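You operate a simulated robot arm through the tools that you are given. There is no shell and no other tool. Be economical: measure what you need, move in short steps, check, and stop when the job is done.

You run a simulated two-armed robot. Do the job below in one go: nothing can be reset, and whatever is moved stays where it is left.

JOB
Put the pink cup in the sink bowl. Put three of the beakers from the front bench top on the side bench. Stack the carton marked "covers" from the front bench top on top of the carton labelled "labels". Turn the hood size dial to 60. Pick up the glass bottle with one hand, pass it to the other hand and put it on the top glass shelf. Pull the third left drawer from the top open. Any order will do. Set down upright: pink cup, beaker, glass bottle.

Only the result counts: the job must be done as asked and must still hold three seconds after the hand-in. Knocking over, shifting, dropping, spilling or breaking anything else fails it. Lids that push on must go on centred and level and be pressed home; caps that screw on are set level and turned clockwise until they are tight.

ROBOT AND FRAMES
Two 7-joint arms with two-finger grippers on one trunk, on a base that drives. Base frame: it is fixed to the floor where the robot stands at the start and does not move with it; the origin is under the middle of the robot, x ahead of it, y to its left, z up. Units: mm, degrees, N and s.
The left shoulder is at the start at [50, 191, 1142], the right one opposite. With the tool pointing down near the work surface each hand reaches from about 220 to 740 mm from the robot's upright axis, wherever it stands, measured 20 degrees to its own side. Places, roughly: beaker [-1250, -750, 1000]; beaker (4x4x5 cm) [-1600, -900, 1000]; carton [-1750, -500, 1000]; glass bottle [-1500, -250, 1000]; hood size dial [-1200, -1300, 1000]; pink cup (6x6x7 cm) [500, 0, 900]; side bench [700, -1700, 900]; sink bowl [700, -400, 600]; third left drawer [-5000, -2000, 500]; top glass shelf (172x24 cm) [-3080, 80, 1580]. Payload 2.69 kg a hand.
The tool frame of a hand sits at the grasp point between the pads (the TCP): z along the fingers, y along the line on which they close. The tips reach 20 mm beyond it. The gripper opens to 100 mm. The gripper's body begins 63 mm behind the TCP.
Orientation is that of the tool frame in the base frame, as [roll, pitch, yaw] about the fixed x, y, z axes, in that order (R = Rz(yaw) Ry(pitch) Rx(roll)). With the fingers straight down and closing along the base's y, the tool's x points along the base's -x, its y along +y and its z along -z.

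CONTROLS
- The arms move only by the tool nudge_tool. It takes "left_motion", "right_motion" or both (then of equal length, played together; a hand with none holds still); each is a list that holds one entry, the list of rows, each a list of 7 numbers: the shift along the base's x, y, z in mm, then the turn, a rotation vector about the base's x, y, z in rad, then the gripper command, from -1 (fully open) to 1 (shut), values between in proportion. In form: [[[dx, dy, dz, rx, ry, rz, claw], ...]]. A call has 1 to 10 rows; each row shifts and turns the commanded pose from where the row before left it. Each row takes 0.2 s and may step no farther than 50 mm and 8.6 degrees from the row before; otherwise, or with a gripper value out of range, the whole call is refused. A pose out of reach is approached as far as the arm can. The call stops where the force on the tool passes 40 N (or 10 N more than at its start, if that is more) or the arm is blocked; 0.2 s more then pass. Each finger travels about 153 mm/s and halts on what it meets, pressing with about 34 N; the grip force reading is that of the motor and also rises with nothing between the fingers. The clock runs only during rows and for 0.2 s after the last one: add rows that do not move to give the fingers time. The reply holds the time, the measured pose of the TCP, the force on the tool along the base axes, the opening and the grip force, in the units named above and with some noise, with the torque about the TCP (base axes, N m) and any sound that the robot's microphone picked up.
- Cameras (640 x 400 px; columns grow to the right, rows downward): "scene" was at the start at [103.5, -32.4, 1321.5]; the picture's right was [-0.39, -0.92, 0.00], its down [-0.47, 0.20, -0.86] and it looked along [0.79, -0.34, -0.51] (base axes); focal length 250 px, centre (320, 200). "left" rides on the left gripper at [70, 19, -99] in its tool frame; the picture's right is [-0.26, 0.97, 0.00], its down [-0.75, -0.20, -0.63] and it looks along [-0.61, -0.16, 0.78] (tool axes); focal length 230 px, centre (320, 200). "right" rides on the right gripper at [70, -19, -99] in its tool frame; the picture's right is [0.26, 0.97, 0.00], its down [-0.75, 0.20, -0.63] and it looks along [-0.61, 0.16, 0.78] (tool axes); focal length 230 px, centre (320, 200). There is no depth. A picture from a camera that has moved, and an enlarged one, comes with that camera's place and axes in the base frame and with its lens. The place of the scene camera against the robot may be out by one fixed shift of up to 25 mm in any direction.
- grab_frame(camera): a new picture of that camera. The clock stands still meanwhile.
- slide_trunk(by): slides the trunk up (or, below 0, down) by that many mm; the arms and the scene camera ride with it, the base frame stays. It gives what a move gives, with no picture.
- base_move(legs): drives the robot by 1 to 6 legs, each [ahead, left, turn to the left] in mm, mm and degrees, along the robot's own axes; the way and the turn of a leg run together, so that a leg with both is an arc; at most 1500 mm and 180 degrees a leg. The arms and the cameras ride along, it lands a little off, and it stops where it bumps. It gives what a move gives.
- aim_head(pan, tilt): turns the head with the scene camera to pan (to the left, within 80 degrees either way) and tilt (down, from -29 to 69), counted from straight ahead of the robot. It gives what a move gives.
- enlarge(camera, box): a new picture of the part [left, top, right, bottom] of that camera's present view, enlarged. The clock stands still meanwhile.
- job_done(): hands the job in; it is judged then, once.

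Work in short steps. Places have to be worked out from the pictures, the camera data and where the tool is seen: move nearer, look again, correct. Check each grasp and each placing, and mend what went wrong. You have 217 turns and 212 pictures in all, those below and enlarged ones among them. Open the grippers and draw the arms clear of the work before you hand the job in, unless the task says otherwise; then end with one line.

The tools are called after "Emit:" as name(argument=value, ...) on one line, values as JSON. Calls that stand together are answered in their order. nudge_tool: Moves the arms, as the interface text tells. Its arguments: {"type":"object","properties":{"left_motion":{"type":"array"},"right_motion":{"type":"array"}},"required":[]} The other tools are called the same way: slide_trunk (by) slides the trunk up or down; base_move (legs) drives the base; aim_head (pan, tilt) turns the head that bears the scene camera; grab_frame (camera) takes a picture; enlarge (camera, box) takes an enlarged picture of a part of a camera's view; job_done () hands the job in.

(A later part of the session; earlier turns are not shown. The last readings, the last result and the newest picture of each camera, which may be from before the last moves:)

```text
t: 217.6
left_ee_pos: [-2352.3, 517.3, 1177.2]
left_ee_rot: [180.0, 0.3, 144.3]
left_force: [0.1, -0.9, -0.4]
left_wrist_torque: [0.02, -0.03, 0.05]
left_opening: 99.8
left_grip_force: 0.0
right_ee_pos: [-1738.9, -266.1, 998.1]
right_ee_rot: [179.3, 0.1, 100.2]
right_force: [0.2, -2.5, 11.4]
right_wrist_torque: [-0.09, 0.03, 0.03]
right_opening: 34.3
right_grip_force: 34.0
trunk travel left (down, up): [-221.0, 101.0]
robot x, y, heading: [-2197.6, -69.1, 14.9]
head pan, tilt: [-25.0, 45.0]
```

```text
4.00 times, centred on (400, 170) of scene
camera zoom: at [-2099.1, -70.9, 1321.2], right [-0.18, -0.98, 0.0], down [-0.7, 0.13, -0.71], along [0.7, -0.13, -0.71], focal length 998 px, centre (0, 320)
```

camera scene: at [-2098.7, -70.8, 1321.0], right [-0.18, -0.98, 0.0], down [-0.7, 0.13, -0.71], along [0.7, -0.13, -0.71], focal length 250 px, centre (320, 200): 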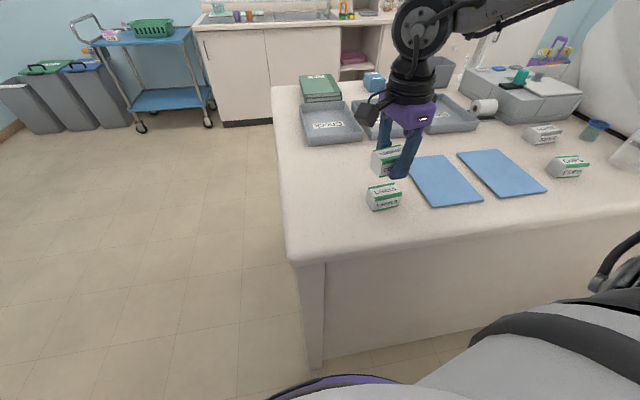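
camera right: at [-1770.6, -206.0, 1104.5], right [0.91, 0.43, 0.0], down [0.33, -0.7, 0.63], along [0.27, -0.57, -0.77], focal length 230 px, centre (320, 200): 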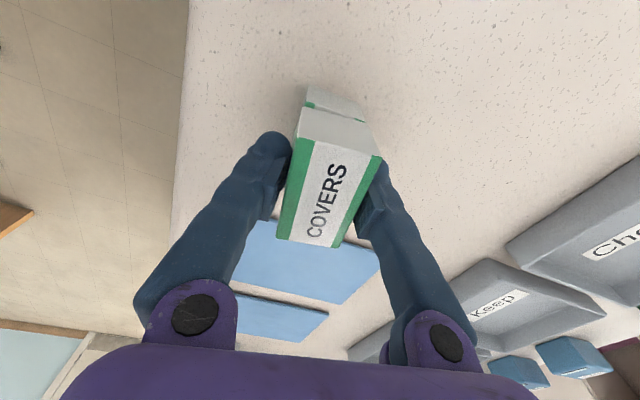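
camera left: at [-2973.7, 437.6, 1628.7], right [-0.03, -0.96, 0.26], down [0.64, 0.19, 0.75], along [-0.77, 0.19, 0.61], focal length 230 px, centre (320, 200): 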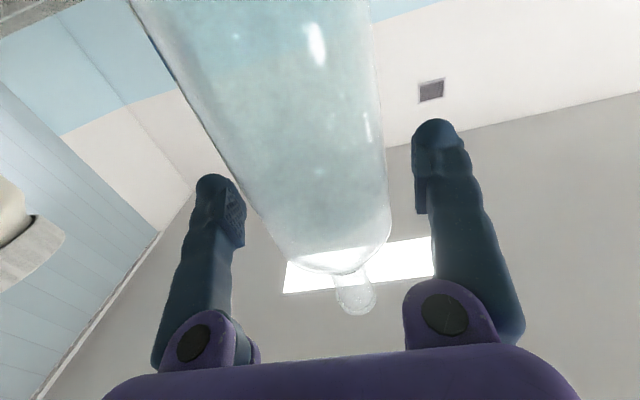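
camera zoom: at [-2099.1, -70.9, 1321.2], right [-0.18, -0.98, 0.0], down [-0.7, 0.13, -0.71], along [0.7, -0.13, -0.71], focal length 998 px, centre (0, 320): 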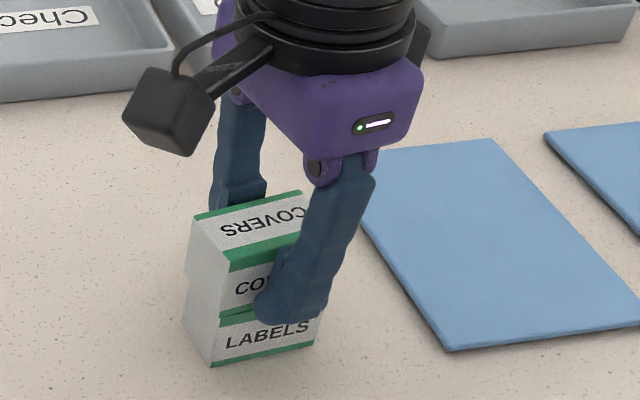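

COVERS rests squarely on LABELS. I'm opening gently and lifting straight up.

Emit:
nudge_tool(right_motion=[[[0, 0, 0, 0, 0, 0, 0.3], [0, 0, 0, 0, 0, 0, 0], [0, 0, 0, 0, 0, 0, -0.4], [0, 0, 0, 0, 0, 0, -0.6], [0, 0, 20, 0, 0, 0, -0.6], [0, 0, 40, 0, 0, 0, -0.6], [0, 0, 45, 0, 0, 0, -0.6], [0, 0, 45, 0, 0, 0, -0.6], [0, 0, 40, 0, 0, 0, -0.6]]])

Emit:
enlarge(camera="scene", box=[320, 100, 480, 220])

```text
t: 219.6
left_ee_pos: [-2351.0, 517.6, 1177.2]
left_ee_rot: [180.0, 0.3, 144.3]
left_force: [-0.3, 0.3, -0.1]
left_wrist_torque: [-0.02, -0.02, 0.0]
left_opening: 100.1
left_grip_force: 0.1
right_ee_pos: [-1739.2, -266.6, 1188.7]
right_ee_rot: [179.8, 0.1, 100.2]
right_force: [-0.6, 0.3, -0.1]
right_wrist_torque: [-0.01, 0.02, -0.02]
right_opening: 80.1
right_grip_force: 0.0
trunk travel left (down, up): [-221.0, 101.0]
robot x, y, heading: [-2198.0, -71.4, 14.8]
head pan, tilt: [-25.0, 45.0]
```

```text
3.33 times, centred on (400, 160) of scene
camera zoom: at [-2098.8, -70.6, 1321.0], right [-0.18, -0.98, 0.0], down [-0.7, 0.13, -0.71], along [0.7, -0.13, -0.71], focal length 832 px, centre (53, 333)
```

zoom: 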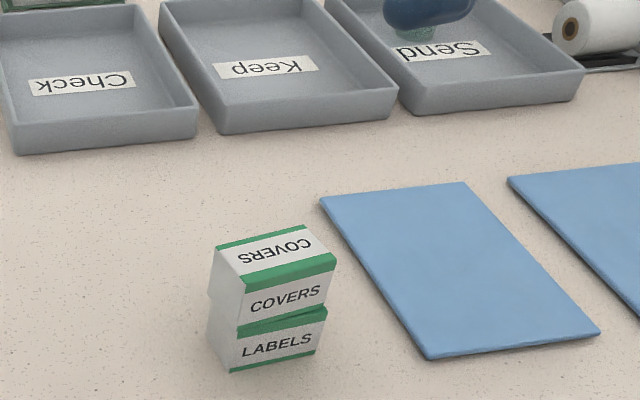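

COVERS is neatly stacked on LABELS. Next come the beakers at the back (blue-rimmed A near [-1610, -915], graduated B near [-1735, -909]), so I'm driving along the gap toward them.

Emit:
base_move(legs=[[-40, 0, 0], [0, 0, -15], [0, -430, 0]])

Emit:
aim_head(pan=-35, tilt=35)

Emit:
grab_frame(camera="scene")

Emit:
grab_frame(camera="right")

```text
t: 225.3
left_ee_pos: [-2238.0, 93.7, 1177.1]
left_ee_rot: [180.0, 0.2, 129.6]
left_force: [-0.3, 0.2, 0.0]
left_wrist_torque: [-0.01, 0.02, 0.05]
left_opening: 100.1
left_grip_force: 0.0
right_ee_pos: [-1843.6, -819.0, 1188.0]
right_ee_rot: [179.7, 0.1, 85.5]
right_force: [-0.2, 0.0, 0.0]
right_wrist_torque: [-0.01, 0.01, -0.05]
right_opening: 80.0
right_grip_force: 0.0
trunk travel left (down, up): [-221.0, 101.0]
robot x, y, heading: [-2234.3, -512.0, 0.2]
head pan, tilt: [-25.0, 45.0]
```

```text
t: 226.0
left_ee_pos: [-2236.8, 96.0, 1176.9]
left_ee_rot: [-180.0, 0.3, 129.5]
left_force: [0.5, 1.0, -0.2]
left_wrist_torque: [-0.02, 0.03, -0.04]
left_opening: 100.1
left_grip_force: 0.1
right_ee_pos: [-1843.7, -819.7, 1187.7]
right_ee_rot: [179.7, 0.1, 85.6]
right_force: [-0.5, -0.3, -0.7]
right_wrist_torque: [0.03, -0.02, -0.03]
right_opening: 79.9
right_grip_force: 0.0
trunk travel left (down, up): [-221.0, 101.0]
robot x, y, heading: [-2238.7, -512.5, 0.2]
head pan, tilt: [-35.0, 35.0]
```

```text
107 pictures are left
camera scene: at [-2144.8, -558.8, 1335.7], right [-0.57, -0.82, 0.0], down [-0.47, 0.33, -0.82], along [0.67, -0.47, -0.57], focal length 250 px, centre (320, 200)
```

scene: 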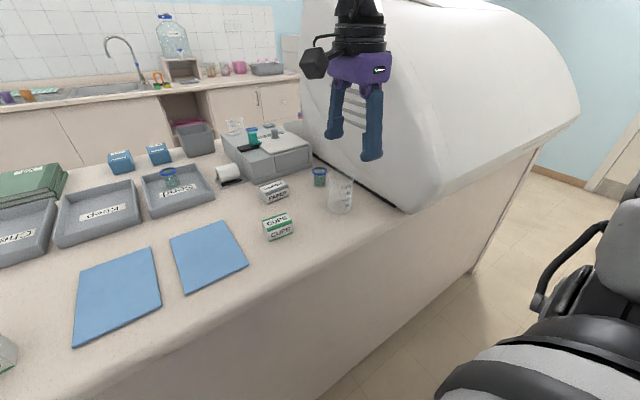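

```text
106 pictures are left
camera right: at [-1857.8, -749.6, 1286.7], right [0.98, 0.18, 0.0], down [0.14, -0.76, 0.63], along [0.12, -0.62, -0.77], focal length 230 px, centre (320, 200)
```

right: 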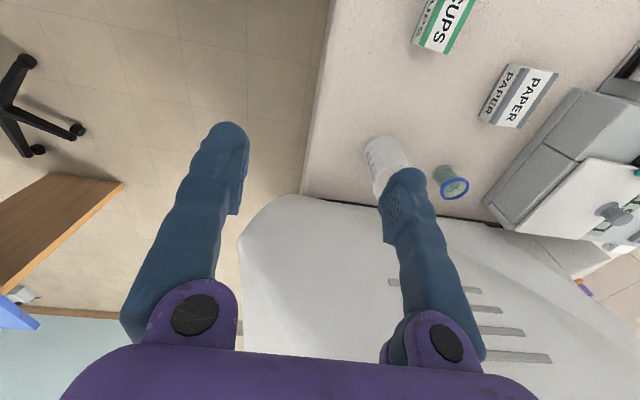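

B is at about [-1718, -900] with the hood base near y -1028, so there is room with the fingers closing along x. I'm moving above B.

Emit:
nudge_tool(right_motion=[[[31, -18, -15, 0, 0, 0, -1], [31, -18, -15, 0, 0, 0, -1], [31, -18, -15, 0, 0, 0, -1], [31, -18, -15, 0, 0, 0, -1]]])

Emit:
grab_frame(camera="right")

Emit:
grab_frame(camera="scene")

```text
t: 227.0
left_ee_pos: [-2236.0, 95.1, 1178.5]
left_ee_rot: [-180.0, 0.3, 129.4]
left_force: [0.0, 0.6, 0.2]
left_wrist_torque: [0.0, 0.02, 0.02]
left_opening: 99.9
left_grip_force: 0.0
right_ee_pos: [-1718.6, -892.2, 1127.2]
right_ee_rot: [179.8, 0.0, 85.4]
right_force: [-0.7, 0.0, 0.0]
right_wrist_torque: [0.0, 0.01, -0.05]
right_opening: 99.9
right_grip_force: 0.2
trunk travel left (down, up): [-221.0, 101.0]
robot x, y, heading: [-2239.8, -510.3, 0.1]
head pan, tilt: [-35.0, 35.0]
```

```text
105 pictures are left
camera right: at [-1732.6, -821.7, 1226.0], right [0.98, 0.18, 0.0], down [0.14, -0.76, 0.63], along [0.12, -0.62, -0.77], focal length 230 px, centre (320, 200)
```

right: 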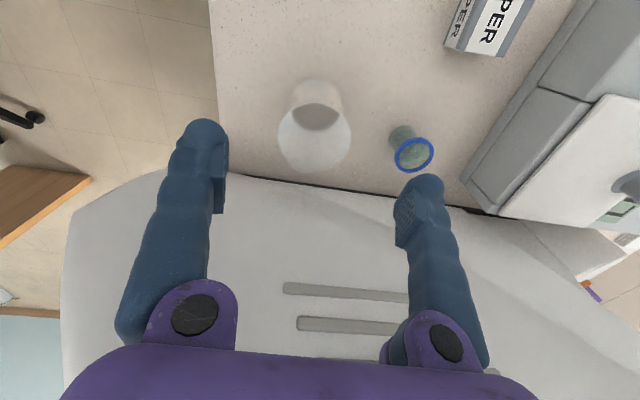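

```text
104 pictures are left
camera scene: at [-2144.0, -559.1, 1335.7], right [-0.57, -0.82, 0.0], down [-0.47, 0.33, -0.82], along [0.67, -0.47, -0.57], focal length 250 px, centre (320, 200)
```

scene: 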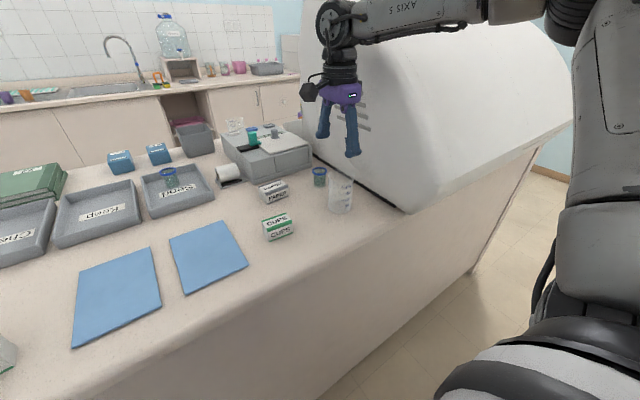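

B's centre is [-1719, -904], about 60 mm wide, with its rim near z 1040. I'm lowering around it.

Emit:
nudge_tool(right_motion=[[[0, -12, -20, 0, 0, 0, -1], [0, 0, -35, 0, 0, 0, -1], [0, 0, -35, 0, 0, 0, -1], [0, 0, 0, 0, 0, 0, -1]]])

Emit:
grab_frame(camera="right")

Emit:
enlarge(camera="scene", box=[260, 80, 420, 220])

```text
t: 228.0
left_ee_pos: [-2236.7, 93.6, 1177.7]
left_ee_rot: [179.9, 0.4, 129.5]
left_force: [0.0, -0.5, 1.6]
left_wrist_torque: [0.02, -0.01, -0.02]
left_opening: 99.6
left_grip_force: 0.1
right_ee_pos: [-1721.0, -903.1, 1039.4]
right_ee_rot: [179.7, 0.0, 85.5]
right_force: [0.0, -0.4, 0.1]
right_wrist_torque: [-0.01, -0.03, -0.02]
right_opening: 99.9
right_grip_force: 0.1
trunk travel left (down, up): [-221.0, 101.0]
robot x, y, heading: [-2236.2, -511.6, -0.0]
head pan, tilt: [-35.0, 35.0]
```

```text
103 pictures are left
camera right: at [-1735.1, -832.9, 1137.5], right [0.98, 0.18, 0.01], down [0.14, -0.76, 0.63], along [0.12, -0.62, -0.77], focal length 230 px, centre (320, 200)
```

right: 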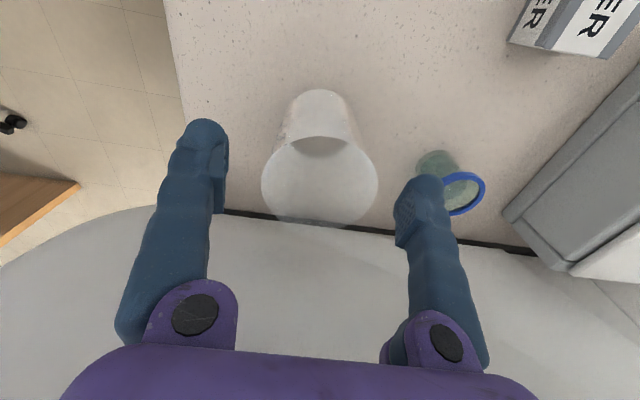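

```text
2.86 times, centred on (340, 150) of scene
camera zoom: at [-2145.2, -558.6, 1335.8], right [-0.57, -0.82, 0.0], down [-0.47, 0.33, -0.82], along [0.67, -0.47, -0.57], focal length 713 px, centre (263, 343)
```

zoom: 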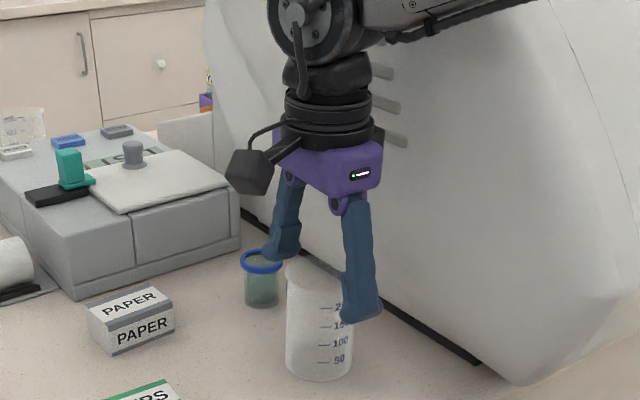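

Centred on B. I'm lowering to z≈1000, closing and lifting.

Emit:
nudge_tool(right_motion=[[[0, -1, -20, 0, 0, 0, -1], [0, 0, -18, 0, 0, 0, -1], [0, 0, 0, 0, 0, 0, -0.5], [0, 0, 0, 0, 0, 0, 0.1], [0, 0, 0, 0, 0, 0, 0.6], [0, 0, 0, 0, 0, 0, 1], [0, 0, 0, 0, 0, 0, 1]]])

Emit:
nudge_tool(right_motion=[[[0, 0, 15, 0, 0, 0, 1], [0, 5, 35, 0, 0, 0, 1], [-10, 15, 40, 0, 0, 0, 1], [-20, 25, 35, 0, 0, 0, 1], [-25, 25, 30, 0, 0, 0, 1]]])

Emit:
grab_frame(camera="right")

Emit:
grab_frame(camera="scene")

```text
t: 229.6
left_ee_pos: [-2237.1, 95.3, 1176.0]
left_ee_rot: [-180.0, 0.2, 129.5]
left_force: [0.2, 0.0, 0.0]
left_wrist_torque: [0.0, -0.02, -0.02]
left_opening: 100.0
left_grip_force: 0.2
right_ee_pos: [-1719.2, -904.9, 1001.8]
right_ee_rot: [179.7, 0.0, 85.4]
right_force: [0.7, 0.0, 0.9]
right_wrist_torque: [0.0, 0.0, 0.01]
right_opening: 65.3
right_grip_force: 33.9
trunk travel left (down, up): [-221.0, 101.0]
robot x, y, heading: [-2237.2, -512.1, 0.1]
head pan, tilt: [-35.0, 35.0]
```

```text
t: 230.8
left_ee_pos: [-2237.6, 95.6, 1175.8]
left_ee_rot: [180.0, 0.3, 129.5]
left_force: [0.7, -0.1, -1.1]
left_wrist_torque: [-0.03, 0.0, -0.01]
left_opening: 100.1
left_grip_force: 0.1
right_ee_pos: [-1774.7, -832.9, 1156.0]
right_ee_rot: [179.6, 0.3, 85.5]
right_force: [-0.8, 0.2, -1.0]
right_wrist_torque: [-0.01, 0.01, -0.03]
right_opening: 65.2
right_grip_force: 33.7
trunk travel left (down, up): [-221.0, 101.0]
robot x, y, heading: [-2234.7, -509.3, -0.1]
head pan, tilt: [-35.0, 35.0]
```

```text
101 pictures are left
camera right: at [-1788.6, -763.5, 1255.6], right [0.98, 0.18, 0.0], down [0.14, -0.76, 0.63], along [0.12, -0.62, -0.77], focal length 230 px, centre (320, 200)
```

right: 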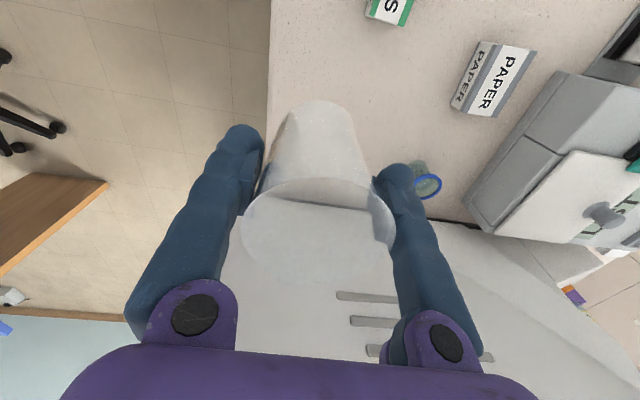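

```text
100 pictures are left
camera scene: at [-2145.7, -558.3, 1335.9], right [-0.57, -0.82, 0.0], down [-0.47, 0.33, -0.82], along [0.67, -0.47, -0.57], focal length 250 px, centre (320, 200)
```

scene: 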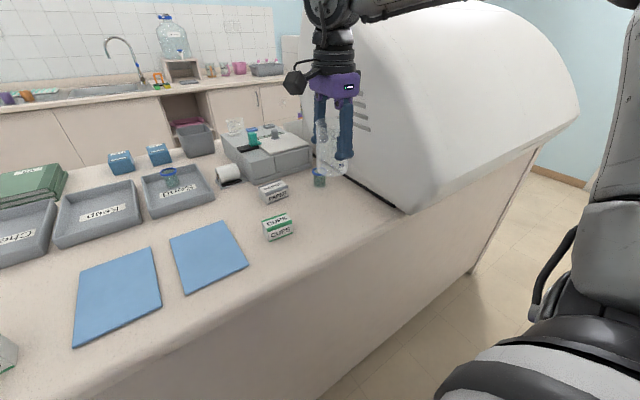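

Beaker B is held (65 mm). I'm carrying it out: along the gap, then across toward the counter aisle.

Emit:
nudge_tool(right_motion=[[[-25, 20, 20, 0, 0, 0, 1], [-25, 20, 20, 0, 0, 0, 1], [0, 20, 0, 0, 0, 0, 1]]])

Emit:
base_move(legs=[[-20, 0, 0], [0, 930, 0], [1500, 0, 0], [400, 0, 0]])

Emit:
aim_head(pan=-60, tilt=25)

Emit:
grab_frame(camera="scene")

```text
t: 231.6
left_ee_pos: [-2236.1, 96.0, 1176.3]
left_ee_rot: [-179.9, 0.4, 129.4]
left_force: [-0.6, 0.0, 0.9]
left_wrist_torque: [0.0, 0.02, -0.01]
left_opening: 100.2
left_grip_force: 0.1
right_ee_pos: [-1824.9, -774.5, 1197.7]
right_ee_rot: [179.8, 0.1, 85.5]
right_force: [0.3, 0.1, -0.8]
right_wrist_torque: [0.04, -0.01, 0.0]
right_opening: 65.0
right_grip_force: 33.8
trunk travel left (down, up): [-221.0, 101.0]
robot x, y, heading: [-2238.9, -513.4, 0.1]
head pan, tilt: [-35.0, 35.0]
```

```text
t: 249.7
left_ee_pos: [-335.7, 1010.0, 1176.9]
left_ee_rot: [180.0, 0.2, 128.7]
left_force: [-0.2, -0.2, 0.4]
left_wrist_torque: [0.03, 0.0, 0.0]
left_opening: 100.1
left_grip_force: 0.1
right_ee_pos: [61.5, 133.7, 1197.3]
right_ee_rot: [179.9, 0.0, 84.6]
right_force: [-0.6, 0.0, -1.6]
right_wrist_torque: [-0.02, 0.0, -0.01]
right_opening: 64.6
right_grip_force: 33.6
trunk travel left (down, up): [-221.0, 101.0]
robot x, y, heading: [-348.7, 404.4, -0.9]
head pan, tilt: [-35.0, 35.0]
```

```text
t: 250.6
left_ee_pos: [-338.8, 1010.1, 1178.6]
left_ee_rot: [180.0, 0.3, 128.7]
left_force: [0.1, -0.6, 0.5]
left_wrist_torque: [0.02, 0.02, -0.01]
left_opening: 99.8
left_grip_force: 0.1
right_ee_pos: [62.1, 133.5, 1198.2]
right_ee_rot: [179.7, 0.0, 84.6]
right_force: [0.1, 0.9, -0.6]
right_wrist_torque: [-0.01, 0.0, 0.02]
right_opening: 64.1
right_grip_force: 34.0
trunk travel left (down, up): [-221.0, 101.0]
robot x, y, heading: [-349.2, 402.6, -0.8]
head pan, tilt: [-60.0, 25.0]
```

```text
99 pictures are left
camera scene: at [-281.7, 325.1, 1351.5], right [-0.87, -0.49, 0.0], down [-0.21, 0.37, -0.91], along [0.44, -0.79, -0.42], focal length 250 px, centre (320, 200)
```

scene: 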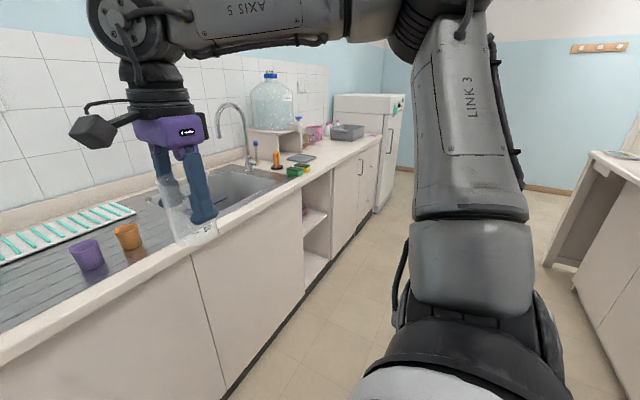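

I'm driving right along the aisle to the side bench.

Emit:
base_move(legs=[[0, -1500, 0.8], [0, -80, 0]])

Emit:
aim_head(pan=-15, tilt=25)

Emit:
grab_frame(camera="scene")

Emit:
grab_frame(camera="right")

```text
t: 264.8
left_ee_pos: [-357.5, -559.1, 1177.3]
left_ee_rot: [-180.0, 0.2, 130.2]
left_force: [0.0, 0.4, 0.1]
left_wrist_torque: [0.04, -0.01, 0.01]
left_opening: 99.9
left_grip_force: 0.1
right_ee_pos: [66.8, -1423.7, 1197.5]
right_ee_rot: [179.8, 0.1, 86.2]
right_force: [0.8, -0.2, -0.4]
right_wrist_torque: [0.02, -0.01, 0.03]
right_opening: 61.9
right_grip_force: 33.9
trunk travel left (down, up): [-221.0, 101.0]
robot x, y, heading: [-348.9, -1165.1, 1.0]
head pan, tilt: [-60.0, 25.0]
```

```text
t: 265.9
left_ee_pos: [-357.1, -558.8, 1177.4]
left_ee_rot: [180.0, 0.3, 130.3]
left_force: [-0.1, 0.6, 0.2]
left_wrist_torque: [-0.03, -0.01, 0.01]
left_opening: 99.8
left_grip_force: 0.0
right_ee_pos: [67.4, -1422.8, 1197.7]
right_ee_rot: [179.8, 0.1, 86.2]
right_force: [0.1, 0.3, -1.0]
right_wrist_torque: [-0.02, 0.02, -0.03]
right_opening: 62.0
right_grip_force: 33.3
trunk travel left (down, up): [-221.0, 101.0]
robot x, y, heading: [-350.4, -1164.1, 0.6]
head pan, tilt: [-15.0, 25.0]
```

```text
98 pictures are left
camera scene: at [-239.8, -1184.7, 1351.5], right [-0.25, -0.97, 0.0], down [-0.41, 0.1, -0.91], along [0.88, -0.22, -0.42], focal length 250 px, centre (320, 200)
```

scene: 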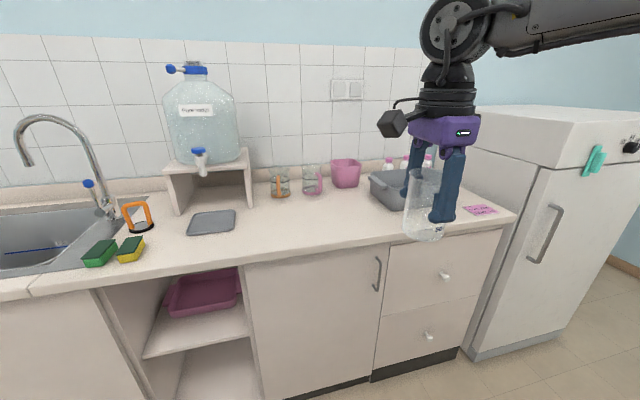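

```text
97 pictures are left
camera right: at [51.8, -1353.1, 1295.8], right [0.98, 0.19, 0.01], down [0.15, -0.76, 0.63], along [0.13, -0.62, -0.77], focal length 230 px, centre (320, 200)
```

right: 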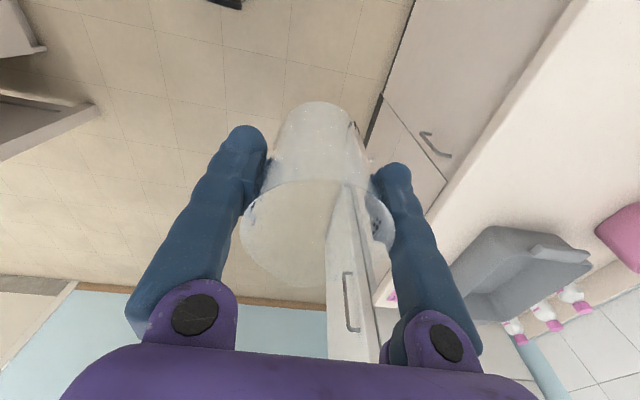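

The grip opening is creeping down (65→62), so the beaker may be slipping. I'm checking it closely.

Emit:
enlarge(camera="scene", box=[370, 110, 530, 250])

Emit:
enlarge(camera="scene", box=[180, 130, 500, 290])

```text
2.86 times, centred on (450, 180) of scene
camera zoom: at [-239.8, -1184.7, 1351.5], right [-0.25, -0.97, 0.0], down [-0.41, 0.1, -0.91], along [0.88, -0.22, -0.42], focal length 713 px, centre (-51, 257)
```

zoom: 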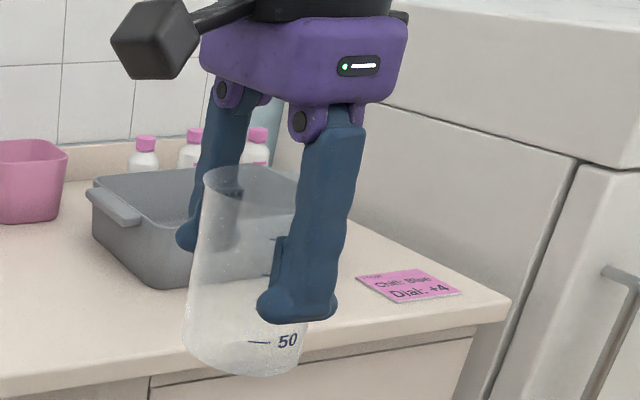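

```text
2.00 times, centred on (340, 210) of scene
camera zoom: at [-239.8, -1184.7, 1351.5], right [-0.25, -0.97, 0.0], down [-0.41, 0.1, -0.91], along [0.88, -0.22, -0.42], focal length 499 px, centre (280, 180)
```

zoom: 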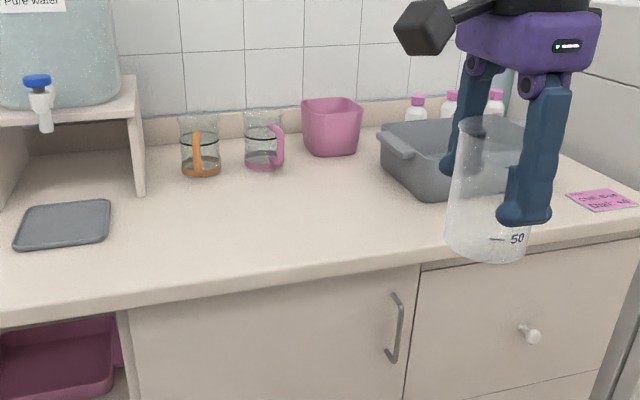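

The beaker is still upright in the grip. There is free space on the side bench around [520, -1400], so I'm driving in and going there without delay.

Emit:
base_move(legs=[[370, 0, 0]])

Emit:
nudge_tool(right_motion=[[[25, -5, -35, 0, 0, 0, 1], [25, -5, -35, 0, 0, 0, 1], [25, -5, -35, 0, 0, 0, 1], [0, 0, -35, 0, 0, 0, 1], [0, 0, -35, 0, 0, 0, 1]]])

Emit:
grab_frame(camera="right")

Emit:
grab_frame(camera="scene")

```text
t: 268.3
left_ee_pos: [16.8, -554.2, 1176.9]
left_ee_rot: [-180.0, 0.3, 130.2]
left_force: [-0.3, 0.0, -0.3]
left_wrist_torque: [0.0, 0.0, 0.03]
left_opening: 99.9
left_grip_force: 0.0
right_ee_pos: [438.1, -1419.5, 1196.6]
right_ee_rot: [179.7, 0.1, 86.1]
right_force: [0.5, 0.1, -0.5]
right_wrist_torque: [0.04, -0.02, 0.0]
right_opening: 61.2
right_grip_force: 34.8
trunk travel left (down, up): [-221.0, 101.0]
robot x, y, heading: [24.2, -1158.5, 0.7]
head pan, tilt: [-15.0, 25.0]
```

```text
t: 269.5
left_ee_pos: [17.0, -556.2, 1177.6]
left_ee_rot: [180.0, 0.2, 130.2]
left_force: [-0.6, -0.1, 0.4]
left_wrist_torque: [-0.02, 0.06, -0.02]
left_opening: 99.7
left_grip_force: 0.1
right_ee_pos: [513.7, -1434.0, 1019.1]
right_ee_rot: [179.7, 0.1, 86.1]
right_force: [-0.2, -0.3, -0.2]
right_wrist_torque: [-0.01, -0.01, 0.0]
right_opening: 61.4
right_grip_force: 34.5
trunk travel left (down, up): [-221.0, 101.0]
robot x, y, heading: [22.7, -1159.6, 0.6]
head pan, tilt: [-15.0, 25.0]
```

```text
94 pictures are left
camera right: at [498.2, -1364.6, 1118.1], right [0.98, 0.19, 0.0], down [0.15, -0.76, 0.63], along [0.12, -0.62, -0.77], focal length 230 px, centre (320, 200)
```

right: 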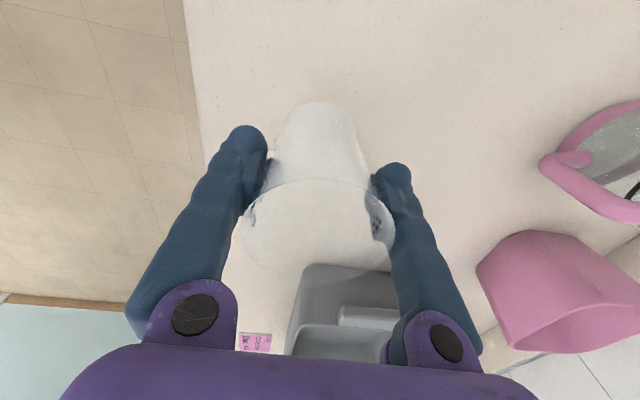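

```text
93 pictures are left
camera scene: at [133.1, -1180.8, 1351.4], right [-0.25, -0.97, 0.0], down [-0.41, 0.11, -0.91], along [0.88, -0.23, -0.42], focal length 250 px, centre (320, 200)
```

scene: 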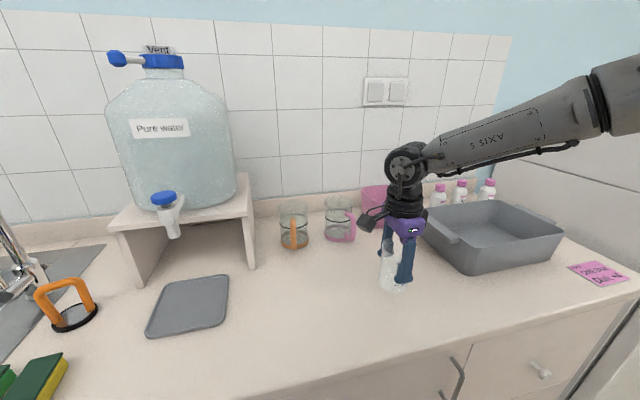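

The area is clear. I'm lowering toward the surface in decreasing steps, and reading the pink note too.

Emit:
nudge_tool(right_motion=[[[0, 0, -20, 0, 0, 0, 1], [0, 0, -20, 0, 0, 0, 1], [0, 0, -6, 0, 0, 0, 1], [0, 0, 0, 0, 0, 0, 1]]])

Emit:
enlarge(camera="scene", box=[560, 250, 640, 300])

Emit:
enlarge(camera="scene", box=[340, 210, 460, 310])

```text
t: 270.5
left_ee_pos: [16.5, -554.1, 1177.3]
left_ee_rot: [179.9, 0.4, 130.2]
left_force: [-0.7, -0.5, -0.8]
left_wrist_torque: [0.0, 0.01, -0.01]
left_opening: 100.2
left_grip_force: 0.0
right_ee_pos: [513.2, -1433.9, 977.2]
right_ee_rot: [179.6, 0.1, 86.1]
right_force: [0.3, 0.7, 0.0]
right_wrist_torque: [0.01, 0.0, -0.03]
right_opening: 61.7
right_grip_force: 34.4
trunk travel left (down, up): [-221.0, 101.0]
robot x, y, heading: [21.0, -1161.6, 0.8]
head pan, tilt: [-15.0, 25.0]
```

```text
8.00 times, centred on (600, 275) of scene
camera zoom: at [132.2, -1180.5, 1351.5], right [-0.25, -0.97, 0.0], down [-0.41, 0.11, -0.91], along [0.88, -0.23, -0.42], focal length 1997 px, centre (-1920, -400)
```

zoom: 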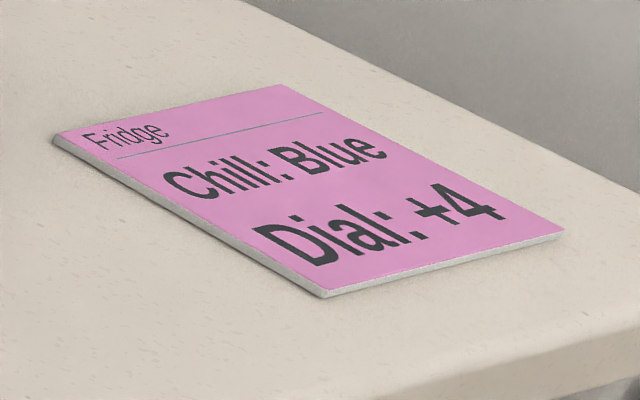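

```text
4.00 times, centred on (400, 260) of scene
camera zoom: at [132.2, -1180.5, 1351.5], right [-0.25, -0.97, 0.0], down [-0.41, 0.11, -0.91], along [0.88, -0.23, -0.42], focal length 998 px, centre (0, -40)
```

zoom: 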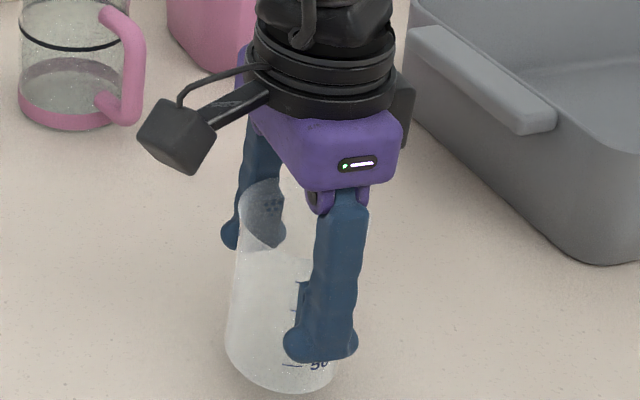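

The note is only about the fridge. I'm continuing down in small steps.

Emit:
nudge_tool(right_motion=[[[0, 0, -4, 0, 0, 0, 1], [0, 0, -4, 0, 0, 0, 1], [0, 0, 0, 0, 0, 0, 1]]])

Emit:
nudge_tool(right_motion=[[[0, 0, -4, 0, 0, 0, 1], [0, 0, -2, 0, 0, 0, 1], [0, 0, 0, 0, 0, 0, 1]]])

Emit:
nudge_tool(right_motion=[[[0, 0, -3, 0, 0, 0, 1], [0, 0, 0, 0, 0, 0, 1]]])

```text
t: 271.3
left_ee_pos: [16.1, -554.8, 1177.7]
left_ee_rot: [180.0, 0.3, 130.2]
left_force: [-0.2, -0.1, -0.1]
left_wrist_torque: [-0.01, -0.01, -0.05]
left_opening: 100.3
left_grip_force: 0.1
right_ee_pos: [514.5, -1433.8, 968.7]
right_ee_rot: [179.7, 0.0, 86.2]
right_force: [-0.4, -0.1, -1.6]
right_wrist_torque: [0.02, 0.0, -0.03]
right_opening: 61.9
right_grip_force: 33.4
trunk travel left (down, up): [-221.0, 101.0]
robot x, y, heading: [23.5, -1164.3, 0.6]
head pan, tilt: [-15.0, 25.0]
```

```text
t: 272.1
left_ee_pos: [15.4, -554.6, 1176.7]
left_ee_rot: [180.0, 0.3, 130.1]
left_force: [0.4, -0.8, 0.9]
left_wrist_torque: [0.03, 0.0, -0.01]
left_opening: 100.1
left_grip_force: 0.0
right_ee_pos: [513.9, -1434.8, 963.4]
right_ee_rot: [179.7, 0.0, 86.2]
right_force: [-0.2, 0.1, -0.6]
right_wrist_torque: [0.0, -0.03, -0.03]
right_opening: 61.7
right_grip_force: 33.5
trunk travel left (down, up): [-221.0, 101.0]
robot x, y, heading: [17.4, -1162.1, 0.3]
head pan, tilt: [-15.0, 25.0]
```

```text
t: 272.7
left_ee_pos: [14.6, -554.6, 1177.3]
left_ee_rot: [-180.0, 0.3, 130.2]
left_force: [-0.3, 0.2, 0.3]
left_wrist_torque: [0.0, 0.0, 0.02]
left_opening: 99.9
left_grip_force: 0.0
right_ee_pos: [512.8, -1433.9, 961.1]
right_ee_rot: [179.6, 0.1, 86.0]
right_force: [-1.7, -0.4, 6.4]
right_wrist_torque: [-0.07, 0.23, -0.01]
right_opening: 61.2
right_grip_force: 34.4
trunk travel left (down, up): [-221.0, 101.0]
robot x, y, heading: [24.7, -1156.6, 0.5]
head pan, tilt: [-15.0, 25.0]
```

Contact at z 961. I'm releasing gently and lifting off.

Emit:
nudge_tool(right_motion=[[[0, 0, -1, 0, 0, 0, 1], [0, 0, 0, 0, 0, 0, -0.1], [0, 0, 0, 0, 0, 0, -0.4], [0, 0, 0, 0, 0, 0, -0.8], [0, 0, 0, 0, 0, 0, -1], [0, 0, 25, 0, 0, 0, -1], [0, 0, 40, 0, 0, 0, -1], [0, 0, 45, 0, 0, 0, -1], [-20, 0, 40, 0, 0, 0, -1]]])

Emit:
grab_frame(camera="scene")

```text
t: 274.7
left_ee_pos: [15.1, -556.2, 1176.3]
left_ee_rot: [179.9, 0.3, 130.2]
left_force: [-0.2, -0.3, -0.3]
left_wrist_torque: [0.01, -0.01, -0.01]
left_opening: 100.0
left_grip_force: 0.1
right_ee_pos: [492.7, -1434.0, 1109.4]
right_ee_rot: [179.5, 0.2, 86.1]
right_force: [-1.0, -0.2, -0.3]
right_wrist_torque: [0.0, -0.01, 0.01]
right_opening: 99.7
right_grip_force: 0.1
trunk travel left (down, up): [-221.0, 101.0]
robot x, y, heading: [23.8, -1160.1, 0.5]
head pan, tilt: [-15.0, 25.0]
```

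```text
90 pictures are left
camera scene: at [130.9, -1180.3, 1351.7], right [-0.25, -0.97, 0.0], down [-0.41, 0.1, -0.91], along [0.88, -0.23, -0.42], focal length 250 px, centre (320, 200)
```

scene: 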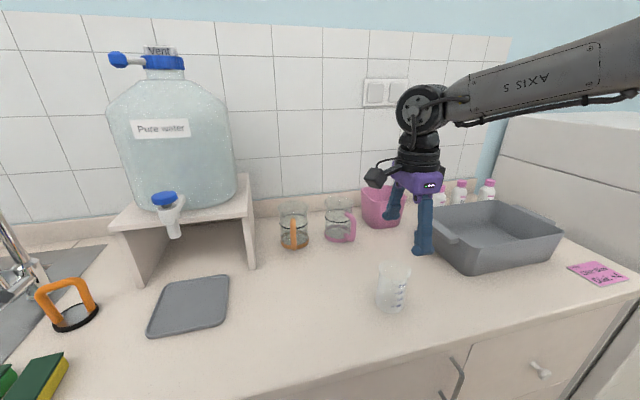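

Beaker B stands on the side bench. Next I'll get the front graduated beaker D: backing off, turning round and approaching the island's front.

Emit:
nudge_tool(right_motion=[[[-30, 0, 35, 0, 0, 0, -1], [-30, 0, 35, 0, 0, 0, -1], [-30, 0, 20, 0, 0, 0, -1]]])

Emit:
base_move(legs=[[-350, 0, 0], [0, 0, 179.5], [280, 0, 0]])

Emit:
aim_head(pan=-15, tilt=38)

Emit:
grab_frame(camera="scene")

```text
t: 275.5
left_ee_pos: [15.3, -555.2, 1177.4]
left_ee_rot: [-180.0, 0.3, 130.3]
left_force: [-0.5, -0.4, 0.5]
left_wrist_torque: [-0.01, -0.05, 0.0]
left_opening: 100.2
left_grip_force: 0.1
right_ee_pos: [403.7, -1432.0, 1199.2]
right_ee_rot: [179.6, 0.2, 86.1]
right_force: [-0.9, -0.1, -0.1]
right_wrist_torque: [-0.04, -0.02, 0.02]
right_opening: 100.1
right_grip_force: 0.1
trunk travel left (down, up): [-221.0, 101.0]
robot x, y, heading: [20.6, -1164.0, 0.6]
head pan, tilt: [-15.0, 25.0]
```

```text
t: 286.6
left_ee_pos: [-598.3, -1772.0, 1176.8]
left_ee_rot: [180.0, 0.3, -50.2]
left_force: [-1.2, -0.7, 0.2]
left_wrist_torque: [0.02, -0.04, 0.03]
left_opening: 99.9
left_grip_force: 0.0
right_ee_pos: [-979.7, -891.6, 1197.1]
right_ee_rot: [179.6, 0.0, -94.2]
right_force: [-0.5, -0.1, 0.7]
right_wrist_torque: [0.03, -0.01, 0.0]
right_opening: 100.0
right_grip_force: 0.1
trunk travel left (down, up): [-221.0, 101.0]
robot x, y, heading: [-599.2, -1169.1, -179.6]
head pan, tilt: [-15.0, 25.0]
```

```text
t: 287.4
left_ee_pos: [-597.3, -1771.2, 1176.5]
left_ee_rot: [-180.0, 0.3, -50.1]
left_force: [-0.2, -0.4, 0.2]
left_wrist_torque: [-0.01, -0.01, -0.01]
left_opening: 100.1
left_grip_force: 0.0
right_ee_pos: [-980.1, -891.3, 1197.9]
right_ee_rot: [179.6, 0.0, -94.2]
right_force: [-0.5, 0.0, 0.4]
right_wrist_torque: [0.01, -0.04, 0.03]
right_opening: 99.9
right_grip_force: 0.0
trunk travel left (down, up): [-221.0, 101.0]
robot x, y, heading: [-597.8, -1165.6, -179.5]
head pan, tilt: [-15.0, 38.0]
```

```text
89 pictures are left
camera scene: at [-743.1, -1140.1, 1331.3], right [0.25, 0.97, 0.0], down [0.59, -0.16, -0.79], along [-0.76, 0.2, -0.61], focal length 250 px, centre (320, 200)
```

scene: 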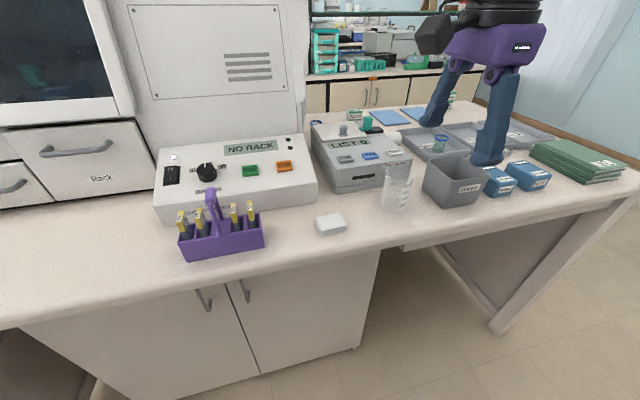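

D is visible near [-1170, -845]. I'm driving 80 mm closer and looking with the right camera.

Emit:
base_move(legs=[[80, 0, 0]])

Emit:
grab_frame(camera="right")

Emit:
enlarge(camera="scene", box=[150, 120, 310, 220])

```text
t: 288.4
left_ee_pos: [-676.5, -1771.7, 1178.2]
left_ee_rot: [-180.0, 0.3, -50.1]
left_force: [0.6, -0.3, 0.1]
left_wrist_torque: [-0.02, -0.04, -0.02]
left_opening: 99.9
left_grip_force: 0.0
right_ee_pos: [-1060.0, -890.6, 1197.2]
right_ee_rot: [179.6, 0.1, -94.1]
right_force: [-0.2, 0.8, 0.1]
right_wrist_torque: [0.02, -0.02, -0.01]
right_opening: 100.1
right_grip_force: 0.0
trunk travel left (down, up): [-221.0, 101.0]
robot x, y, heading: [-676.7, -1165.2, -179.8]
head pan, tilt: [-15.0, 38.0]
```

```text
88 pictures are left
camera right: at [-1046.7, -963.7, 1295.9], right [-0.98, -0.19, 0.01], down [-0.14, 0.76, 0.63], along [-0.12, 0.62, -0.77], focal length 230 px, centre (320, 200)
```

right: 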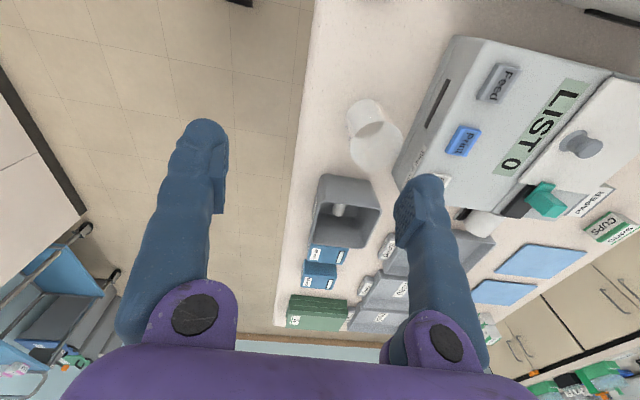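

```text
4.00 times, centred on (230, 170) of scene
camera zoom: at [-823.1, -1140.5, 1331.1], right [0.25, 0.97, 0.0], down [0.6, -0.16, -0.79], along [-0.76, 0.2, -0.62], focal length 998 px, centre (680, 320)
```

zoom: 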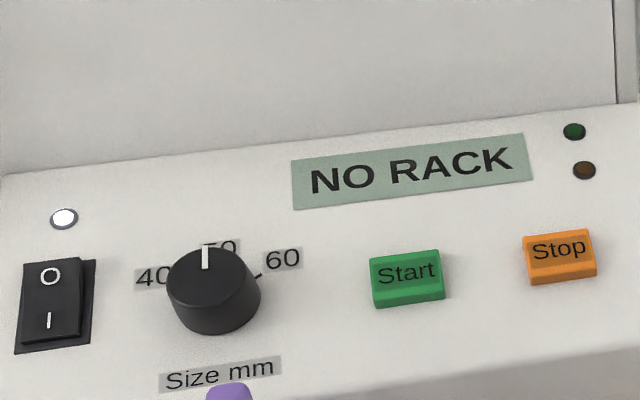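

The dial stands at 50 and must turn clockwise to 60. First D, at [-1142, -848], about 85 mm clear of the printer: I'm moving above it.

Emit:
nudge_tool(right_motion=[[[-27, 14, -29, 0, 0, 0, -1], [-27, 14, -29, 0, 0, 0, -1], [-28, 14, -29, 0, 0, 0, -1]]])

Emit:
grab_frame(camera="right")

```text
t: 289.2
left_ee_pos: [-679.1, -1771.7, 1177.6]
left_ee_rot: [-180.0, 0.2, -50.2]
left_force: [-0.8, 0.4, -0.3]
left_wrist_torque: [-0.05, 0.02, 0.01]
left_opening: 100.0
left_grip_force: 0.0
right_ee_pos: [-1141.7, -848.9, 1111.1]
right_ee_rot: [179.8, 0.1, -94.2]
right_force: [-0.4, 0.0, -0.1]
right_wrist_torque: [-0.02, -0.04, 0.01]
right_opening: 99.8
right_grip_force: 0.2
trunk travel left (down, up): [-221.0, 101.0]
robot x, y, heading: [-677.5, -1168.3, -179.5]
head pan, tilt: [-15.0, 38.0]
```

```text
86 pictures are left
camera right: at [-1128.2, -921.4, 1209.3], right [-0.98, -0.19, 0.0], down [-0.14, 0.76, 0.63], along [-0.12, 0.62, -0.77], focal length 230 px, centre (320, 200)
```

right: 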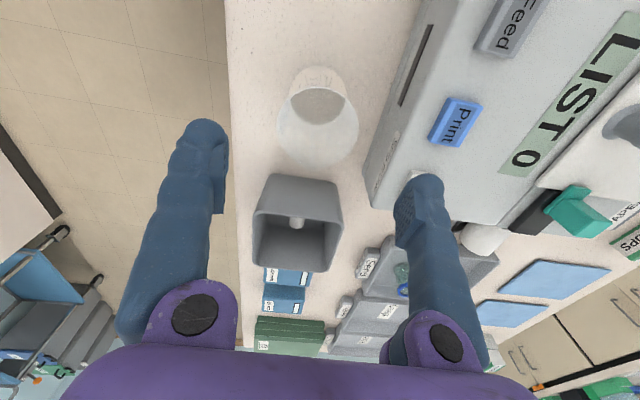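

D's centre is [-1141, -853]. I'm lowering to z≈1001 around it and closing.

Emit:
nudge_tool(right_motion=[[[0, -4, -30, 0, 0, 0, -1], [0, 0, -40, 0, 0, 0, -1], [0, 0, 0, 0, 0, 0, -1]]])

Emit:
grab_frame(camera="right")

```text
t: 290.0
left_ee_pos: [-676.8, -1771.7, 1176.7]
left_ee_rot: [180.0, 0.2, -50.2]
left_force: [0.5, 0.4, 0.5]
left_wrist_torque: [0.0, 0.03, -0.01]
left_opening: 100.0
left_grip_force: 0.0
right_ee_pos: [-1141.1, -853.4, 1041.4]
right_ee_rot: [179.6, 0.2, -94.2]
right_force: [0.5, -0.1, 0.1]
right_wrist_torque: [0.0, -0.01, -0.01]
right_opening: 100.1
right_grip_force: 0.1
trunk travel left (down, up): [-221.0, 101.0]
robot x, y, heading: [-678.0, -1166.1, -179.8]
head pan, tilt: [-15.0, 38.0]
```

```text
85 pictures are left
camera right: at [-1128.0, -926.0, 1139.6], right [-0.98, -0.19, 0.01], down [-0.14, 0.76, 0.63], along [-0.12, 0.62, -0.77], focal length 230 px, centre (320, 200)
```

right: 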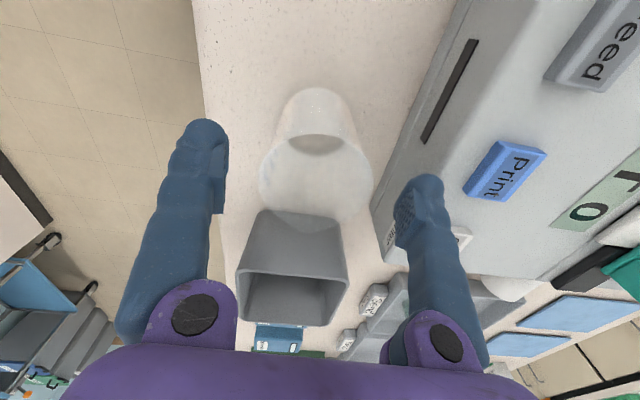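

Aligned. I'm lowering the rest, closing and lifting.

Emit:
nudge_tool(right_motion=[[[0, 0, -20, 0, 0, 0, -1], [0, 0, -20, 0, 0, 0, -1], [0, 0, 0, 0, 0, 0, -0.5], [0, 0, 0, 0, 0, 0, 0.1], [0, 0, 0, 0, 0, 0, 0.6], [0, 0, 0, 0, 0, 0, 1], [0, 0, 0, 0, 0, 0, 1]]])

Emit:
nudge_tool(right_motion=[[[0, 0, 15, 0, 0, 0, 1], [0, 0, 35, 0, 0, 0, 1], [0, 0, 45, 0, 0, 0, 1], [10, 0, 45, 0, 0, 0, 1], [25, 0, 40, 0, 0, 0, 1], [30, 0, 20, 0, 0, 0, 1]]])

Emit:
grab_frame(camera="right")

```text
t: 291.6
left_ee_pos: [-676.9, -1771.5, 1178.0]
left_ee_rot: [179.9, 0.3, -50.1]
left_force: [0.5, 0.4, 0.3]
left_wrist_torque: [0.04, 0.01, -0.05]
left_opening: 100.1
left_grip_force: 0.0
right_ee_pos: [-1141.6, -854.5, 1000.5]
right_ee_rot: [179.7, 0.1, -94.2]
right_force: [-0.2, -0.4, 0.1]
right_wrist_torque: [-0.03, 0.02, 0.0]
right_opening: 62.9
right_grip_force: 34.3
trunk travel left (down, up): [-221.0, 101.0]
robot x, y, heading: [-677.2, -1167.3, -179.8]
head pan, tilt: [-15.0, 38.0]
```

```text
t: 293.0
left_ee_pos: [-675.3, -1770.7, 1176.9]
left_ee_rot: [-179.9, 0.3, -50.1]
left_force: [-0.3, -0.2, 0.3]
left_wrist_torque: [-0.03, 0.01, -0.03]
left_opening: 100.0
left_grip_force: 0.1
right_ee_pos: [-1075.8, -853.6, 1201.9]
right_ee_rot: [179.6, 0.2, -94.2]
right_force: [-0.4, -0.6, -1.6]
right_wrist_torque: [-0.01, -0.02, -0.02]
right_opening: 62.7
right_grip_force: 34.7
trunk travel left (down, up): [-221.0, 101.0]
robot x, y, heading: [-680.2, -1165.0, -179.6]
head pan, tilt: [-15.0, 38.0]
```

```text
84 pictures are left
camera right: at [-1062.4, -925.5, 1300.9], right [-0.98, -0.19, 0.01], down [-0.14, 0.76, 0.63], along [-0.12, 0.62, -0.77], focal length 230 px, centre (320, 200)
```

right: 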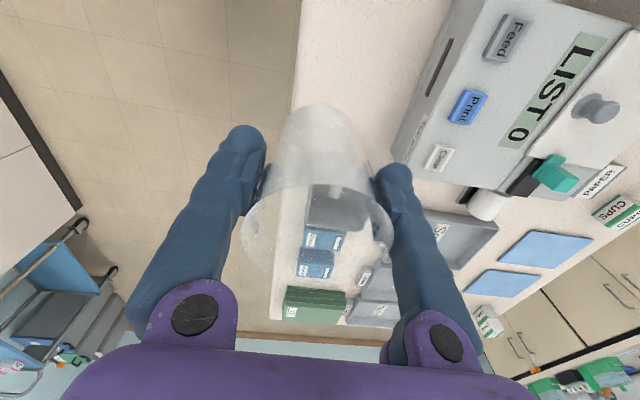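

D is held. I'm returning to the side bench, to stand D at about [515, -1310].

Emit:
base_move(legs=[[-340, 0, 0], [0, 0, 179.6], [0, 165, 0], [365, 0, 0]])

Emit:
aim_head(pan=-25, tilt=35)

Emit:
grab_frame(camera="scene")

```text
t: 306.1
left_ee_pos: [55.7, -407.1, 1176.6]
left_ee_rot: [-180.0, 0.4, 127.5]
left_force: [0.8, 0.2, 0.7]
left_wrist_torque: [-0.01, 0.02, 0.04]
left_opening: 100.4
left_grip_force: 0.1
right_ee_pos: [419.0, -1339.1, 1201.6]
right_ee_rot: [179.6, 0.1, 83.5]
right_force: [-0.6, 0.1, -0.9]
right_wrist_torque: [0.01, 0.03, 0.02]
right_opening: 61.9
right_grip_force: 34.3
trunk travel left (down, up): [-221.0, 101.0]
robot x, y, heading: [37.3, -1011.2, -2.2]
head pan, tilt: [-15.0, 38.0]
```

```text
t: 306.9
left_ee_pos: [55.4, -405.4, 1178.2]
left_ee_rot: [180.0, 0.3, 127.6]
left_force: [0.6, 0.0, 0.1]
left_wrist_torque: [0.01, -0.02, 0.0]
left_opening: 99.9
left_grip_force: 0.1
right_ee_pos: [418.1, -1340.2, 1201.1]
right_ee_rot: [179.6, 0.2, 83.5]
right_force: [-0.5, 0.2, -0.6]
right_wrist_torque: [-0.03, 0.01, -0.02]
right_opening: 61.9
right_grip_force: 34.1
trunk travel left (down, up): [-221.0, 101.0]
robot x, y, heading: [32.5, -1015.6, -2.2]
head pan, tilt: [-25.0, 35.0]
```

```text
83 pictures are left
camera scene: at [132.8, -1049.8, 1335.8], right [-0.45, -0.89, 0.0], down [-0.51, 0.26, -0.82], along [0.73, -0.37, -0.57], focal length 250 px, centre (320, 200)
```

scene: 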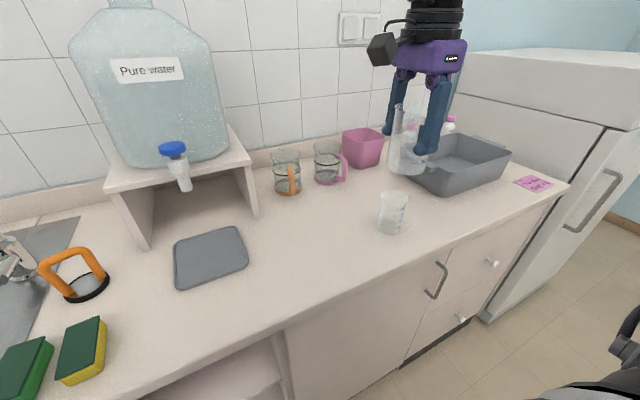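

I'm moving D over [515, -1295], with B safely 140 mm to the right, and lowering.

Emit:
nudge_tool(right_motion=[[[30, 15, -20, 0, 0, 0, 1], [30, 15, -20, 0, 0, 0, 1], [30, 15, -20, 0, 0, 0, 1], [7, 0, -40, 0, 0, 0, 1], [0, 0, -40, 0, 0, 0, 1], [0, 0, -40, 0, 0, 0, 1], [0, 0, -36, 0, 0, 0, 1]]])

Emit:
grab_frame(camera="scene")

```text
t: 308.5
left_ee_pos: [56.1, -405.2, 1177.0]
left_ee_rot: [-180.0, 0.4, 127.5]
left_force: [0.7, -0.5, 0.0]
left_wrist_torque: [0.02, 0.03, 0.01]
left_opening: 99.9
left_grip_force: 0.1
right_ee_pos: [515.9, -1295.5, 982.4]
right_ee_rot: [179.6, 0.1, 83.4]
right_force: [0.9, 0.9, -1.4]
right_wrist_torque: [0.01, 0.03, 0.02]
right_opening: 61.6
right_grip_force: 34.0
trunk travel left (down, up): [-221.0, 101.0]
robot x, y, heading: [33.0, -1012.2, -2.0]
head pan, tilt: [-25.0, 35.0]
```

```text
82 pictures are left
camera scene: at [133.5, -1050.2, 1335.7], right [-0.45, -0.89, 0.0], down [-0.51, 0.26, -0.82], along [0.73, -0.37, -0.57], focal length 250 px, centre (320, 200)
```

scene: 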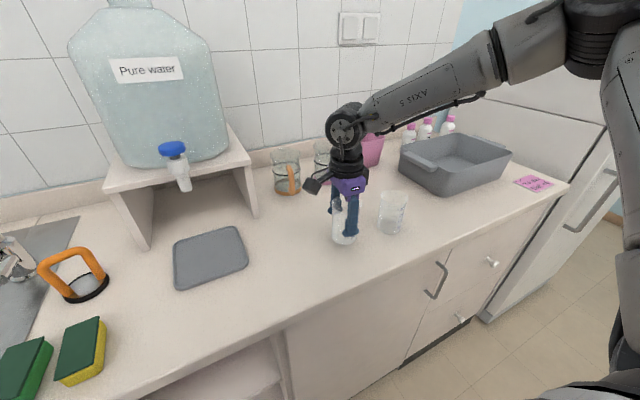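

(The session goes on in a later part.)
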